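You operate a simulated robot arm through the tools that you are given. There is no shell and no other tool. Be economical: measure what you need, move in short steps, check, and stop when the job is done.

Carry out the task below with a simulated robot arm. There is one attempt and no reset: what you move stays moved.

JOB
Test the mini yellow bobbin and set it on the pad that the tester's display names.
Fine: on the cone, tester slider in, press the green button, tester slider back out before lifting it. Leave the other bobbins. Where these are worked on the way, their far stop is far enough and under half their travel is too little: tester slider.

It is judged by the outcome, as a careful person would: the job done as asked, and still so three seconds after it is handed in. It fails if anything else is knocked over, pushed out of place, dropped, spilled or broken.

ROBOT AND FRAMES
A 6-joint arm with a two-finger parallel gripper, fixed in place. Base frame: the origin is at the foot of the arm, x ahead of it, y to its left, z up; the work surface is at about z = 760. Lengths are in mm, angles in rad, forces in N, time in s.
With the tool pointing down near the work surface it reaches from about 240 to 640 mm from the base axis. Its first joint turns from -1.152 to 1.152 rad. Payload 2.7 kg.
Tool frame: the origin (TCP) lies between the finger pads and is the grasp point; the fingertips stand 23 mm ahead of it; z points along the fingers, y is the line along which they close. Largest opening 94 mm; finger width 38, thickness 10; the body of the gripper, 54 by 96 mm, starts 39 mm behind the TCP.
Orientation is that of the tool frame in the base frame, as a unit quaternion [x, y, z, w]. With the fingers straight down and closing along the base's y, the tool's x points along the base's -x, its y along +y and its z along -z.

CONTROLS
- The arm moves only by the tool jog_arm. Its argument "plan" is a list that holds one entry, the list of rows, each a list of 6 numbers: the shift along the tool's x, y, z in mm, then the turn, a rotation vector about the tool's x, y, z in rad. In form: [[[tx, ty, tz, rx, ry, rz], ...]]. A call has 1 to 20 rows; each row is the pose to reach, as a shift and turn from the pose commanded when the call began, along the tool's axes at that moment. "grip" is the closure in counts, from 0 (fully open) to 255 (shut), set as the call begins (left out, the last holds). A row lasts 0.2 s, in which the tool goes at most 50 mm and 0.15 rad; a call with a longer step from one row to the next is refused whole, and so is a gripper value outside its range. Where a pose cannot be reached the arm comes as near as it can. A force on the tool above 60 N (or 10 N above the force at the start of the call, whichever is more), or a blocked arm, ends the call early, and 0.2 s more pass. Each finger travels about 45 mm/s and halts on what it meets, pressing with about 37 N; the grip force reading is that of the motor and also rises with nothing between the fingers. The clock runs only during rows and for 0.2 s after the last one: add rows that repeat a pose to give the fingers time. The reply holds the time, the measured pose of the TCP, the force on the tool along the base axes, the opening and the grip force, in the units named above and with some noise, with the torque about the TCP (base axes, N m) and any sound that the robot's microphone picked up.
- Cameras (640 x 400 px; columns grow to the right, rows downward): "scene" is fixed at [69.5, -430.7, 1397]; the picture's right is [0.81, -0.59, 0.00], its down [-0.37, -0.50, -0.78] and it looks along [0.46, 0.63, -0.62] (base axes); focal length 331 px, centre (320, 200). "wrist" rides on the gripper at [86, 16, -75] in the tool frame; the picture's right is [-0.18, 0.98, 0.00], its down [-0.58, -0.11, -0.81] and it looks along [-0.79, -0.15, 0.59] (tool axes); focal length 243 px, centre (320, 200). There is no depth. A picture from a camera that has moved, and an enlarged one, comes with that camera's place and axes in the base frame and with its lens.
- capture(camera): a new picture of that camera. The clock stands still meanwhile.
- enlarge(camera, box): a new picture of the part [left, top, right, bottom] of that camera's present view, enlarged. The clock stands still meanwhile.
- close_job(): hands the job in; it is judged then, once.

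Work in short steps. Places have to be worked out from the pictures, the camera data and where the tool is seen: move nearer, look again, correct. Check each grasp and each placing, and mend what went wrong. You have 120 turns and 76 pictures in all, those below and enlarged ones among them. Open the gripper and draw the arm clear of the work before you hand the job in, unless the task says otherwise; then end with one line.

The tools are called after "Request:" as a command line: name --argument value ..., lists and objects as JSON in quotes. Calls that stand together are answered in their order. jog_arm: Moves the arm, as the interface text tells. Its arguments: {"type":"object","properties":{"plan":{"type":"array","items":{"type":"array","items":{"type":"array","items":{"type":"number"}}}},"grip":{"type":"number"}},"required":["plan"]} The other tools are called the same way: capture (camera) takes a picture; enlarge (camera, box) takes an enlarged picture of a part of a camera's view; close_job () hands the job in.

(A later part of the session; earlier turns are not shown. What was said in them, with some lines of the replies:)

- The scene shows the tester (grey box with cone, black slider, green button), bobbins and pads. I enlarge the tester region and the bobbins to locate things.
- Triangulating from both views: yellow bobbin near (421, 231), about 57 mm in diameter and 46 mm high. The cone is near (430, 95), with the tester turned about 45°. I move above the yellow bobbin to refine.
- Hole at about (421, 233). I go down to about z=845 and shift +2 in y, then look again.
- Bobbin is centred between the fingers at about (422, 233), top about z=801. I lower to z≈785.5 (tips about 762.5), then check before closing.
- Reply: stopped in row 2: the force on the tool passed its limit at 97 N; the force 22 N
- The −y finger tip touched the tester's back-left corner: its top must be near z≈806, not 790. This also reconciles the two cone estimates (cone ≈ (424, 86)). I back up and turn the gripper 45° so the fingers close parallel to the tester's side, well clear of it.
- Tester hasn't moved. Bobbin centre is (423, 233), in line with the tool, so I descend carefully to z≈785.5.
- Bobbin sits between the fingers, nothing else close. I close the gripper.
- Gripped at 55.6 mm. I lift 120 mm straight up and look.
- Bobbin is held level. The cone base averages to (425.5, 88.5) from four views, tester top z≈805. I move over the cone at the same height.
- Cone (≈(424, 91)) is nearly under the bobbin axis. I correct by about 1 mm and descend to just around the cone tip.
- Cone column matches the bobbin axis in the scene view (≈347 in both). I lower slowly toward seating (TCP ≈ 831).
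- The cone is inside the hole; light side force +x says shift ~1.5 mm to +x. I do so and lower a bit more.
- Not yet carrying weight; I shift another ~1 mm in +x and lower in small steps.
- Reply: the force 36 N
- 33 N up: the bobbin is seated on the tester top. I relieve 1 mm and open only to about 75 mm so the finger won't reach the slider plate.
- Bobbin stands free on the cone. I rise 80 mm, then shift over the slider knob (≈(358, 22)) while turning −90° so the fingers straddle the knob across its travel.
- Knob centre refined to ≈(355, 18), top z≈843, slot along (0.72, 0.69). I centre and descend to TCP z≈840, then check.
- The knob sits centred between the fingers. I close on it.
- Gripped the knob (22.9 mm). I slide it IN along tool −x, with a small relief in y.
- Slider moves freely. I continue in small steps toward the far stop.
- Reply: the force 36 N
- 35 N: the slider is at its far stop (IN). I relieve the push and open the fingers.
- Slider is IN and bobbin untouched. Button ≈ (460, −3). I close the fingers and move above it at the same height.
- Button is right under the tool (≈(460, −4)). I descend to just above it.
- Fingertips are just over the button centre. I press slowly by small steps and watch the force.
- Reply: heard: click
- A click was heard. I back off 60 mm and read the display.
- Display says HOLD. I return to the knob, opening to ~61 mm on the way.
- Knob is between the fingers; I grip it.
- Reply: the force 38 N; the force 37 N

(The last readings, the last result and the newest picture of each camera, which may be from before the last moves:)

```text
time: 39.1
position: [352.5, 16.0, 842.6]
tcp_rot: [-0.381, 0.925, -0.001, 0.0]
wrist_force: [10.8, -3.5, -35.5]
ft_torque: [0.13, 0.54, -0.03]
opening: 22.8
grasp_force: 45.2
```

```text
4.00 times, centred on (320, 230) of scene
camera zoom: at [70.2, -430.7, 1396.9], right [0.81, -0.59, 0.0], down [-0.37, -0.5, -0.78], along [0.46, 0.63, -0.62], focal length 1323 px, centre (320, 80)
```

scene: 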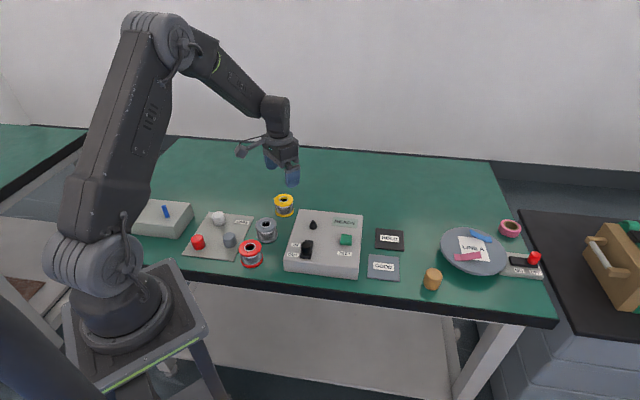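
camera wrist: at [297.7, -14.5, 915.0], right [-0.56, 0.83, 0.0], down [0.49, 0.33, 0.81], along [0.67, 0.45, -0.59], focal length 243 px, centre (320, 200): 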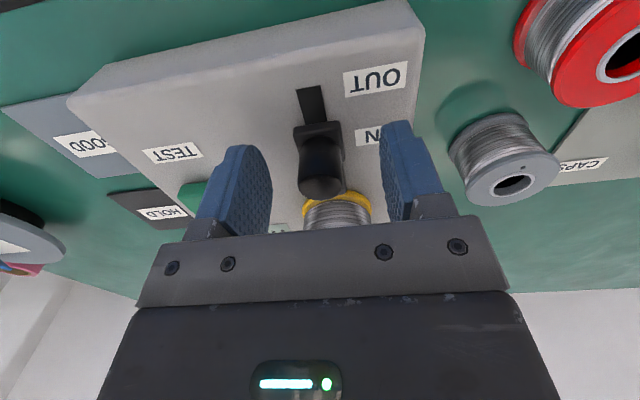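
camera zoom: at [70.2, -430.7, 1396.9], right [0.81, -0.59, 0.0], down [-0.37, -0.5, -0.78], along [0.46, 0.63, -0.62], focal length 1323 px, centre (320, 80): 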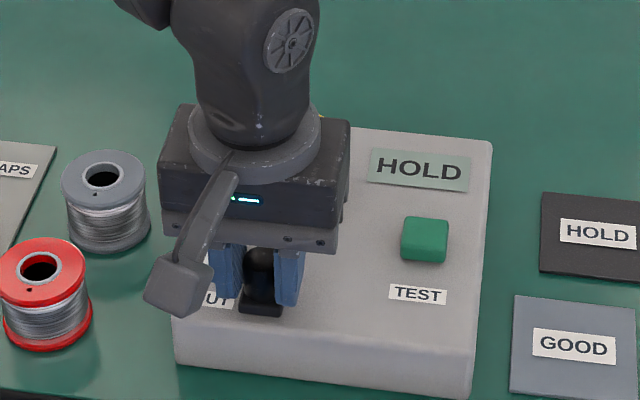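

Slider is back at OUT (at its original place). I ease down a millimetre to unload, open, and rise.

Request:
jog_arm --plan '[[[0, 0, 1, 0, 0, 0], [-1, 0, 1, 0, 0, 0], [-1, 0, 1, 0, 0, 0]]]'

Request:
jog_arm --plan '[[[0, 0, 0, 0, 0, 0], [0, 0, 0, 0, 0, 0], [0, 0, 0, 0, 0, 0], [0, 0, -20, 0, 0, 0], [0, 0, -50, 0, 0, 0], [0, 0, -70, 0, 0, 0], [0, 0, -70, 0, 0, 0]]]' --grip 65

Request:
capture --camera "wrist"

Request:
enlarge --camera "scene" --box '[240, 180, 400, 280]'

```text
time: 39.9
position: [354.5, 18.1, 843.8]
tcp_rot: [-0.38, 0.925, -0.001, 0.001]
wrist_force: [-12.5, 9.9, 23.9]
ft_torque: [0.06, 1.11, -0.05]
opening: 22.7
grasp_force: 44.4
```

```text
time: 41.5
position: [354.3, 18.2, 914.0]
tcp_rot: [-0.381, 0.925, -0.002, 0.0]
wrist_force: [0.1, 0.3, -0.4]
ft_torque: [0.04, 0.02, 0.02]
opening: 69.9
grasp_force: 0.1
```

```text
33 pictures are left
camera wrist: at [280.5, -32.2, 986.2], right [-0.56, 0.83, 0.0], down [0.49, 0.33, 0.81], along [0.67, 0.45, -0.59], focal length 243 px, centre (320, 200)
```

wrist: 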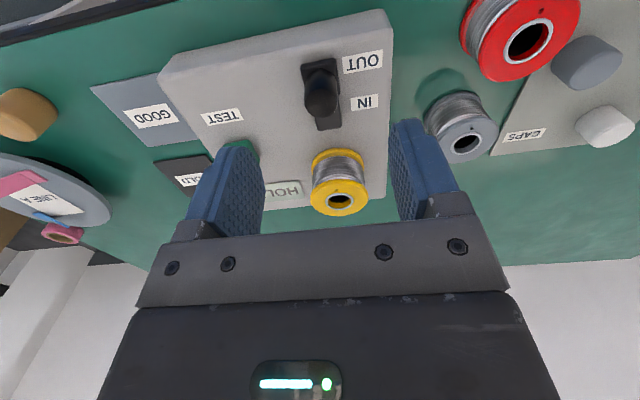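

```text
4.00 times, centred on (320, 230) of scene
camera zoom: at [69.5, -430.7, 1397.0], right [0.81, -0.59, 0.0], down [-0.37, -0.5, -0.78], along [0.46, 0.63, -0.62], focal length 1323 px, centre (320, 80)
```

zoom: 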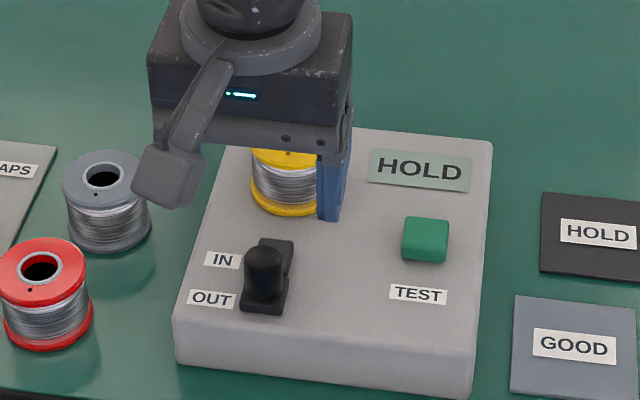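

Slider is fully OUT, display HOLD. Bobbin is ≈(426.5, 90); HOLD pad centre ≈(592, −33). I move over the bobbin.

Request:
jog_arm --plan '[[[-20, 0, 0, 0, 0, 0], [-40, 0, 0, 0, 0, 0], [-60, 0, 0, 0, 0, 0], [-80, -0.5, 0, 0, 0, 0], [-103.7, -0.9, 0, 0, 0, 0], [-103.7, -0.9, 0, 0, 0, 0]]]'

Request:
capture --camera "wrist"

```text
time: 42.9
position: [430.4, 91.7, 911.5]
tcp_rot: [-0.381, 0.925, -0.001, 0.0]
wrist_force: [-0.3, 0.0, -0.2]
ft_torque: [-0.02, -0.02, -0.01]
opening: 70.3
grasp_force: 0.0
```

```text
31 pictures are left
camera wrist: at [356.9, 41.4, 985.0], right [-0.56, 0.83, 0.0], down [0.49, 0.33, 0.81], along [0.67, 0.45, -0.59], focal length 243 px, centre (320, 200)
```

wrist: 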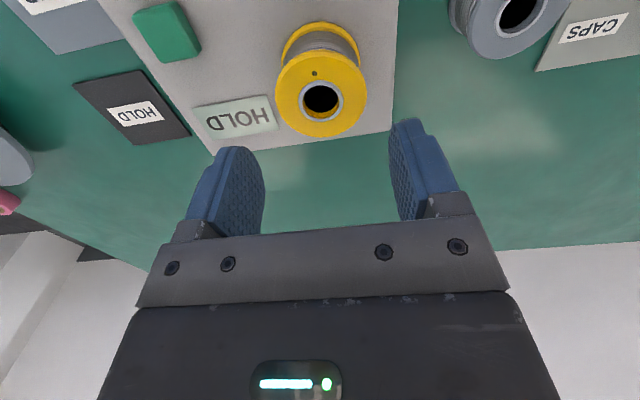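

Hole at (424.5, 87.5); I correct 5 mm along tool x and descend partway, then to grasp height (~832).

Request:
jog_arm --plan '[[[5, 0.6, 15, 0, 0, 0], [5, 0.6, 30, 0, 0, 0], [5, 0.6, 45, 0, 0, 0], [5, 0.6, 60, 0, 0, 0], [5, 0.6, 70, 0, 0, 0], [5, 0.6, 77, 0, 0, 0], [5, 0.6, 77, 0, 0, 0]]]'

Request:
capture --camera "wrist"

Request:
enlarge --camera "scene" --box '[260, 170, 360, 235]'

```text
time: 44.5
position: [424.7, 88.7, 834.3]
tcp_rot: [-0.381, 0.925, -0.001, 0.001]
wrist_force: [-0.2, 0.0, 0.0]
ft_torque: [0.0, 0.01, 0.03]
opening: 69.8
grasp_force: 0.0
```

```text
30 pictures are left
camera wrist: at [351.2, 37.6, 908.3], right [-0.56, 0.83, 0.0], down [0.49, 0.33, 0.81], along [0.67, 0.45, -0.59], focal length 243 px, centre (320, 200)
```

wrist: 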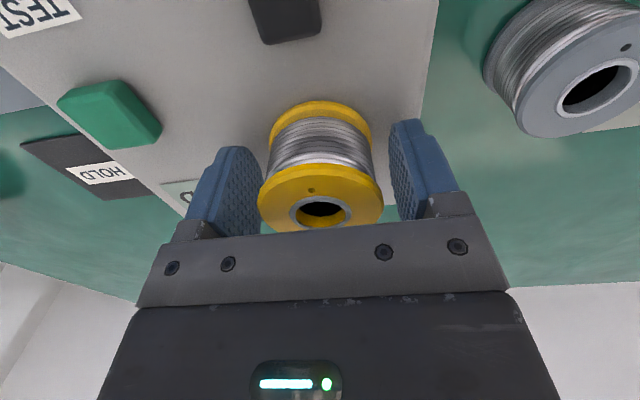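

```text
6.15 times, centred on (310, 202) of scene
camera zoom: at [69.5, -430.7, 1397.0], right [0.81, -0.59, 0.0], down [-0.37, -0.5, -0.78], along [0.46, 0.63, -0.62], focal length 2035 px, centre (382, 185)
```

zoom: 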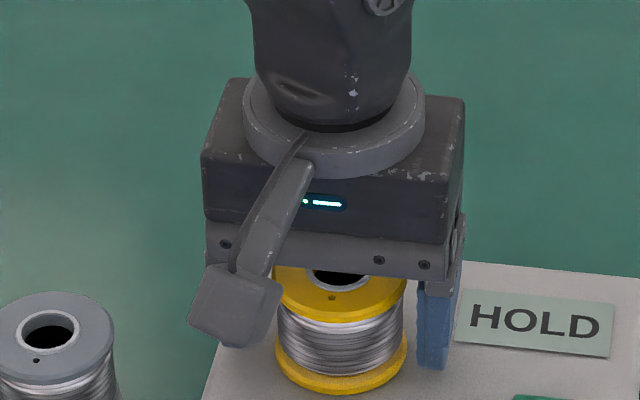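

Well centred. I lower 1.5 mm and close.

Request:
jog_arm --plan '[[[0, 0, 1.5, 0, 0, 0], [0, 0, 1.5, 0, 0, 0], [0, 0, 1.5, 0, 0, 0], [0, 0, 1.5, 0, 0, 0], [0, 0, 1.5, 0, 0, 0]]]' --grip 255

Request:
jog_arm --plan '[[[0, 0, -6, 0, 0, 0], [0, 0, -16, 0, 0, 0], [0, 0, -30, 0, 0, 0], [0, 0, -50, 0, 0, 0], [0, 0, -75, 0, 0, 0], [0, 0, -75, 0, 0, 0]]]'

Request:
capture --camera "wrist"

Request:
capture --camera "scene"

```text
time: 45.7
position: [424.9, 87.7, 834.9]
tcp_rot: [-0.381, 0.925, -0.001, 0.002]
wrist_force: [0.8, -3.2, 14.2]
ft_torque: [-0.01, 0.24, 0.0]
opening: 55.0
grasp_force: 37.2
```

```text
time: 47.1
position: [423.5, 87.3, 909.1]
tcp_rot: [-0.381, 0.925, -0.001, 0.0]
wrist_force: [0.1, 0.0, -1.7]
ft_torque: [-0.01, 0.03, -0.01]
opening: 55.1
grasp_force: 37.1
```

```text
28 pictures are left
camera wrist: at [350.1, 37.1, 982.3], right [-0.56, 0.83, 0.0], down [0.49, 0.33, 0.81], along [0.67, 0.45, -0.59], focal length 243 px, centre (320, 200)
```

wrist: 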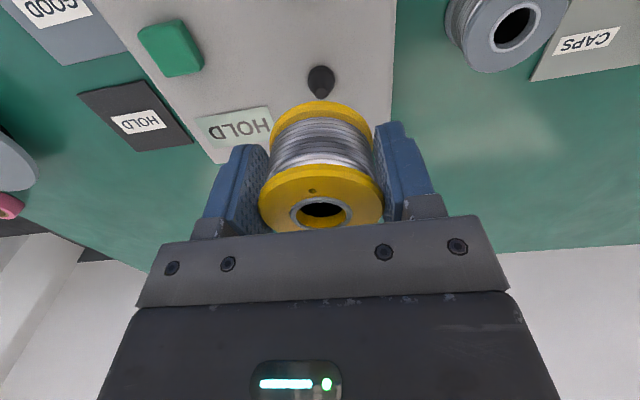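

```text
27 pictures are left
```

scene: 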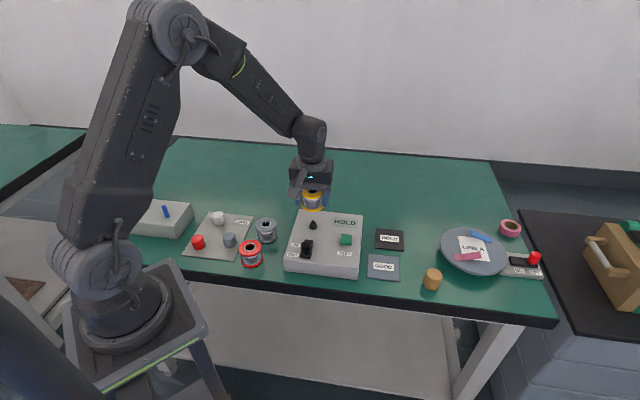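

Bobbin lifted, level in the grip. I move toward the HOLD pad at this height.

Request:
jog_arm --plan '[[[-4, -25, 0, 0, 0, 0], [-8, -50, 0, 0, 0, 0], [-12, -75, 0, 0, 0, 0], [-16, -101, 0, 0, 0, 0], [-20, -126, 0, 0, 0, 0], [-24, -151, 0, 0, 0, 0], [-28, -177, 0, 0, 0, 0], [-31.5, -202, 0, 0, 0, 0], [-31.5, -202, 0, 0, 0, 0]]]'

Request:
capture --camera "wrist"

Request:
enlarge --camera "scene" --box '[320, 180, 480, 280]'

```text
time: 49.1
position: [590.9, -35.6, 906.7]
tcp_rot: [-0.381, 0.925, -0.001, 0.0]
wrist_force: [0.0, 0.5, -1.6]
ft_torque: [-0.04, -0.01, -0.01]
opening: 55.1
grasp_force: 36.8
```

```text
26 pictures are left
camera wrist: at [517.0, -86.1, 980.8], right [-0.56, 0.83, 0.0], down [0.49, 0.33, 0.81], along [0.67, 0.45, -0.59], focal length 243 px, centre (320, 200)
```

wrist: 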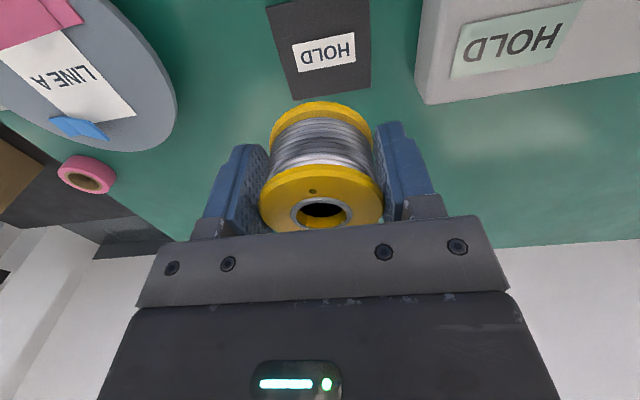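

```text
4.00 times, centred on (400, 230) of scene
camera zoom: at [69.5, -430.7, 1397.0], right [0.81, -0.59, 0.0], down [-0.37, -0.5, -0.78], along [0.46, 0.63, -0.62], focal length 1323 px, centre (0, 80)
```

zoom: 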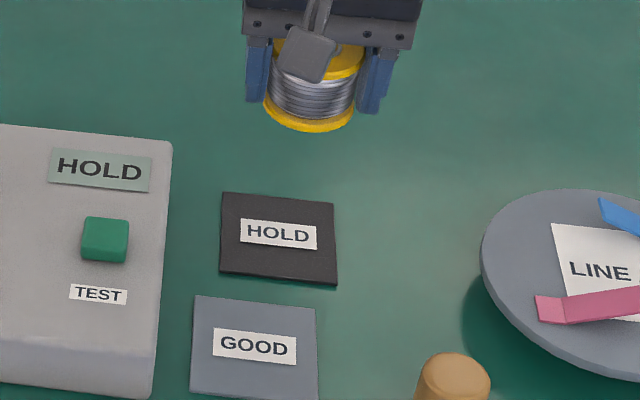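

Pad centre ≈ (591, −33.5). I correct (−3.8, +0.7) and descend 95 mm, then look.

Request:
jog_arm --plan '[[[-3.8, 0.7, 20, 0, 0, 0], [-3.8, 0.7, 45, 0, 0, 0], [-3.8, 0.7, 70, 0, 0, 0], [-3.8, 0.7, 88, 0, 0, 0], [-3.8, 0.7, 100, 0, 0, 0], [-3.8, 0.7, 100, 0, 0, 0]]]'

Request:
capture --camera "wrist"

Request:
enlarge --camera "scene" --box '[340, 190, 440, 255]'

```text
time: 50.5
position: [592.2, -32.6, 809.8]
tcp_rot: [-0.382, 0.924, -0.002, 0.0]
wrist_force: [-0.2, -0.8, -1.6]
ft_torque: [0.03, -0.02, 0.04]
opening: 55.1
grasp_force: 37.0
```

```text
24 pictures are left
camera wrist: at [518.4, -82.0, 882.4], right [-0.56, 0.83, 0.0], down [0.49, 0.33, 0.81], along [0.67, 0.45, -0.59], focal length 243 px, centre (320, 200)
```

wrist: 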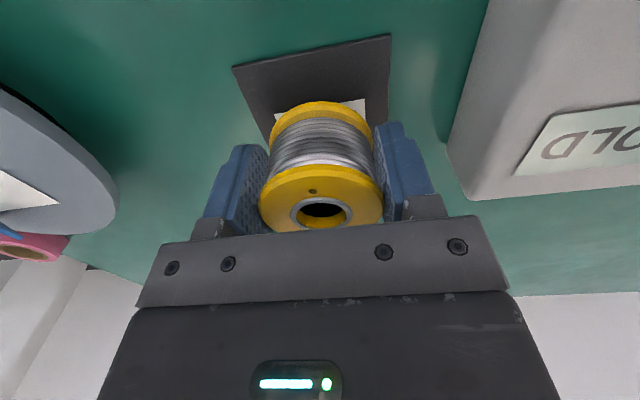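

```text
6.15 times, centred on (390, 222) of scene
camera zoom: at [69.5, -430.7, 1397.0], right [0.81, -0.59, 0.0], down [-0.37, -0.5, -0.78], along [0.46, 0.63, -0.62], focal length 2035 px, centre (-111, 62)
```

zoom: 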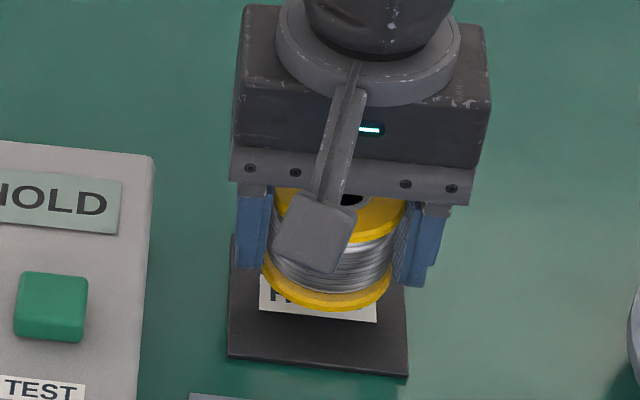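

Alignment is good (column drift on descent brings it to pad centre). I lower gently to contact.

Request:
jog_arm --plan '[[[0, 0, 6, 0, 0, 0], [0, 0, 12, 0, 0, 0], [0, 0, 15, 0, 0, 0], [0, 0, 17, 0, 0, 0], [0, 0, 17, 0, 0, 0]]]'

```text
time: 51.7
position: [593.0, -30.9, 794.3]
tcp_rot: [-0.381, 0.925, -0.002, 0.002]
wrist_force: [-4.6, -0.2, 16.3]
ft_torque: [0.3, 0.4, 0.03]
opening: 55.0
grasp_force: 36.9
```

Contact at 16 N. I check the view before releasing.

Request:
capture --camera "wrist"

Request:
enlarge --camera "scene" --box '[340, 190, 440, 255]'

```text
22 pictures are left
camera wrist: at [519.1, -81.6, 866.7], right [-0.56, 0.83, 0.0], down [0.49, 0.33, 0.81], along [0.67, 0.45, -0.59], focal length 243 px, centre (320, 200)
```

wrist: 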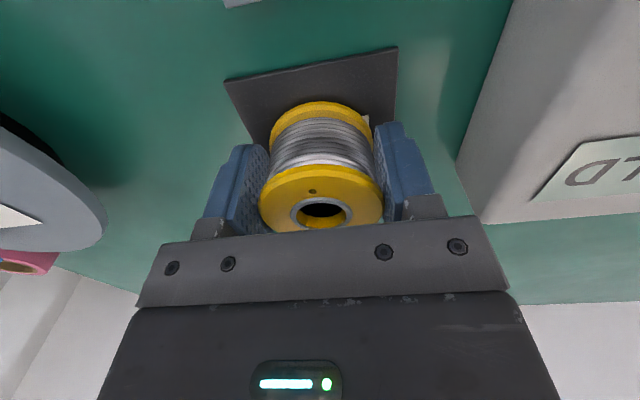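

```text
6.15 times, centred on (390, 222) of scene
camera zoom: at [69.1, -430.7, 1397.0], right [0.81, -0.59, 0.0], down [-0.37, -0.5, -0.78], along [0.46, 0.63, -0.62], focal length 2035 px, centre (-111, 62)
```

zoom: 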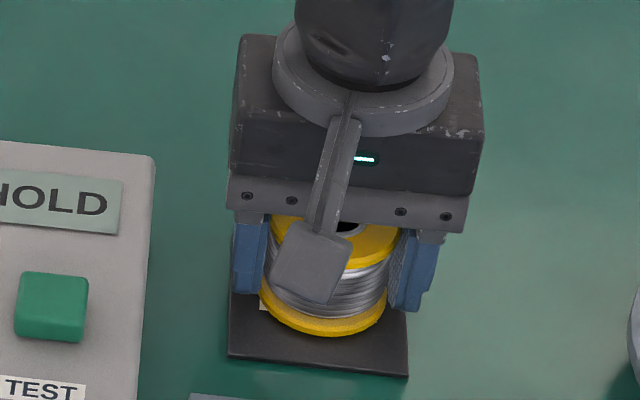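

The bobbin is ~3–8 mm too far back on the pad. I lift 4 mm, shift 5 mm along tool +x, and set down again.

Request:
jog_arm --plan '[[[0, 0, -4, 0, 0, 0], [2.5, 0, -4, 0, 0, 0], [5, 0, -4, 0, 0, 0], [5, 0, -2, 0, 0, 0], [5, 0, -0.5, 0, 0, 0], [5, 0, -0.5, 0, 0, 0]]]'

Request:
enlarge --camera "scene" --box '[340, 190, 440, 255]'

```text
time: 53.1
position: [588.6, -36.7, 793.9]
tcp_rot: [-0.381, 0.925, -0.002, 0.0]
wrist_force: [-2.6, 0.9, 3.1]
ft_torque: [0.1, -0.02, 0.05]
opening: 55.0
grasp_force: 36.5
```

```text
6.15 times, centred on (390, 222) of scene
camera zoom: at [69.4, -430.7, 1397.0], right [0.81, -0.59, 0.0], down [-0.37, -0.5, -0.78], along [0.46, 0.63, -0.62], focal length 2035 px, centre (-111, 62)
```

zoom: 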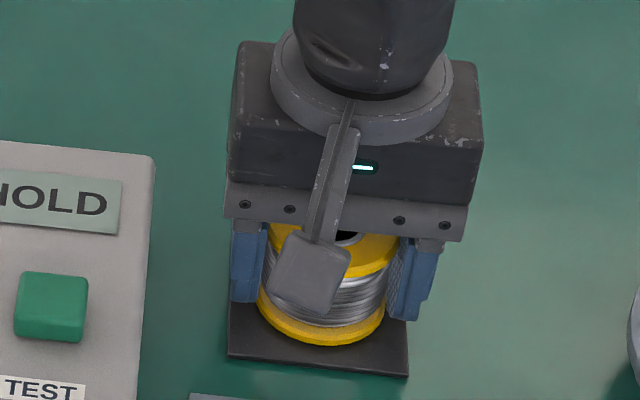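

Now nearly centred on the pad and touching. I open to ~75 mm and then rise straight up.

Request:
jog_arm --plan '[[[0, 0, 0.5, 0, 0, 0], [0, 0, 0.5, 0, 0, 0], [0, 0, 0.5, 0, 0, 0], [0, 0, 0.5, 0, 0, 0]]]' --grip 55

Request:
jog_arm --plan '[[[0, 0, -10, 0, 0, 0], [0, 0, -30, 0, 0, 0], [0, 0, -60, 0, 0, 0], [0, 0, -95, 0, 0, 0], [0, 0, -130, 0, 0, 0], [0, 0, -130, 0, 0, 0]]]'

Request:
capture --camera "wrist"

Request:
enlarge --camera "scene" --box '[340, 190, 440, 255]'

```text
time: 54.1
position: [588.9, -34.5, 793.0]
tcp_rot: [-0.381, 0.924, -0.002, 0.0]
wrist_force: [0.2, 0.9, 1.1]
ft_torque: [-0.02, 0.0, -0.05]
opening: 73.7
grasp_force: 0.1
```

```text
time: 55.5
position: [589.3, -34.9, 921.1]
tcp_rot: [-0.381, 0.925, -0.001, 0.001]
wrist_force: [0.2, -0.5, -0.6]
ft_torque: [-0.02, 0.03, -0.02]
opening: 73.8
grasp_force: 0.0
```

```text
19 pictures are left
camera wrist: at [516.7, -84.2, 994.5], right [-0.56, 0.83, 0.0], down [0.49, 0.33, 0.81], along [0.67, 0.45, -0.59], focal length 243 px, centre (320, 200)
```

wrist: 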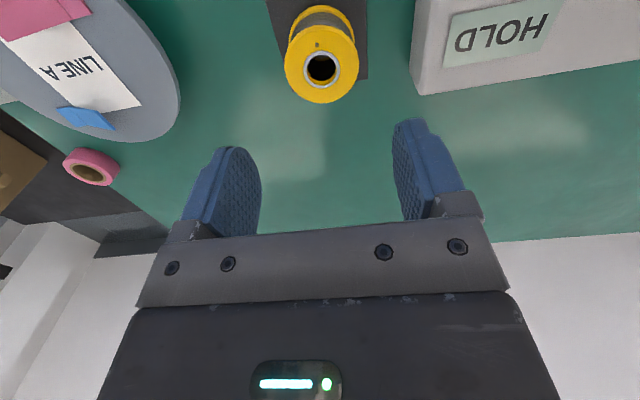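

```text
6.15 times, centred on (390, 222) of scene
camera zoom: at [69.5, -430.7, 1397.0], right [0.81, -0.59, 0.0], down [-0.37, -0.5, -0.78], along [0.46, 0.63, -0.62], focal length 2035 px, centre (-111, 62)
```

zoom: 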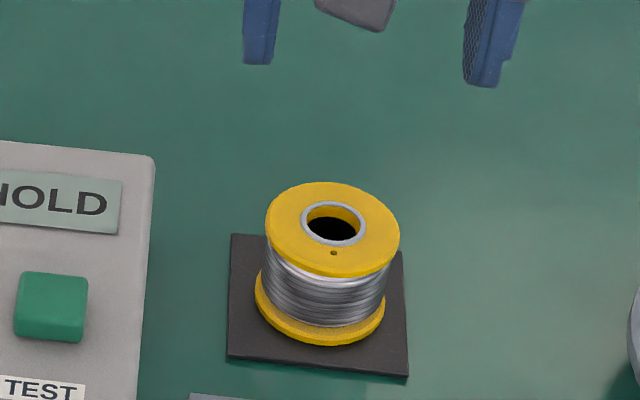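

The bobbin stands upright, wholly on the HOLD pad. I raise the arm clear with the gripper open and check the whole scene.

Request:
jog_arm --plan '[[[20, 10, -20, 0, 0, 0], [40, 20, -40, 0, 0, 0], [60, 30, -60, 0, 0, 0], [80, 40, -80, 0, 0, 0], [100, 50, -100, 0, 0, 0], [100, 50, -100, 0, 0, 0]]]' --grip 0

Request:
capture --camera "scene"

Request:
enlarge --camera "scene" --box '[230, 180, 420, 300]'

```text
time: 56.9
position: [481.4, -68.2, 1024.2]
tcp_rot: [-0.381, 0.925, -0.001, 0.0]
wrist_force: [0.4, 0.5, -0.3]
ft_torque: [0.01, 0.01, -0.01]
opening: 93.9
grasp_force: 0.1
```

```text
17 pictures are left
```

scene: 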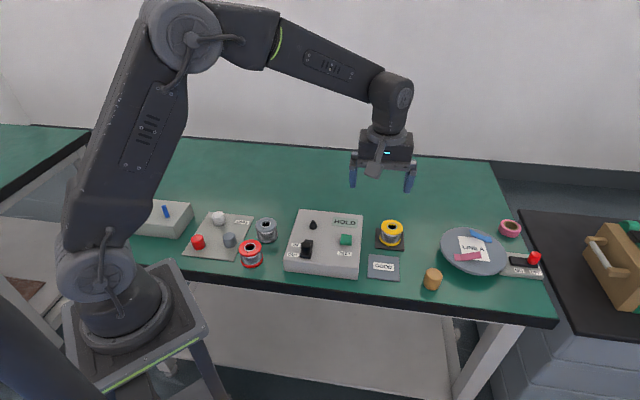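

```text
3.33 times, centred on (325, 240) of scene
camera zoom: at [69.5, -430.7, 1397.0], right [0.81, -0.59, 0.0], down [-0.37, -0.5, -0.78], along [0.46, 0.63, -0.62], focal length 1102 px, centre (303, 67)
```

zoom: 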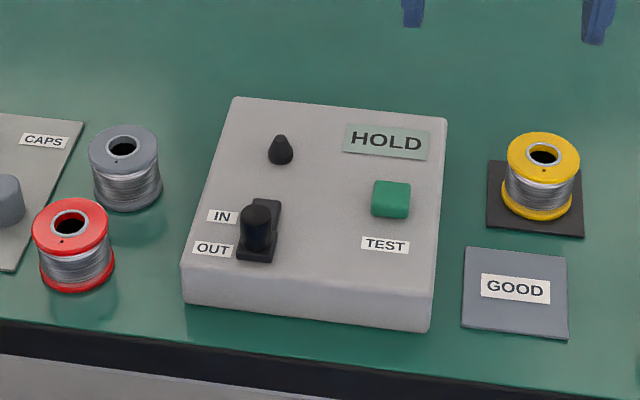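

Everything else is where it was, the slider is OUT, the bobbin is on HOLD, and the arm is clear. I hand the job in.

Request:
close_job

```text
The job is handed in.
```

The yellow bobbin tested as HOLD and now stands on the HOLD pad, with the tester slider back out; early on one fingertip pressed on a corner of the tester at about 97 N, but the tester did not move.
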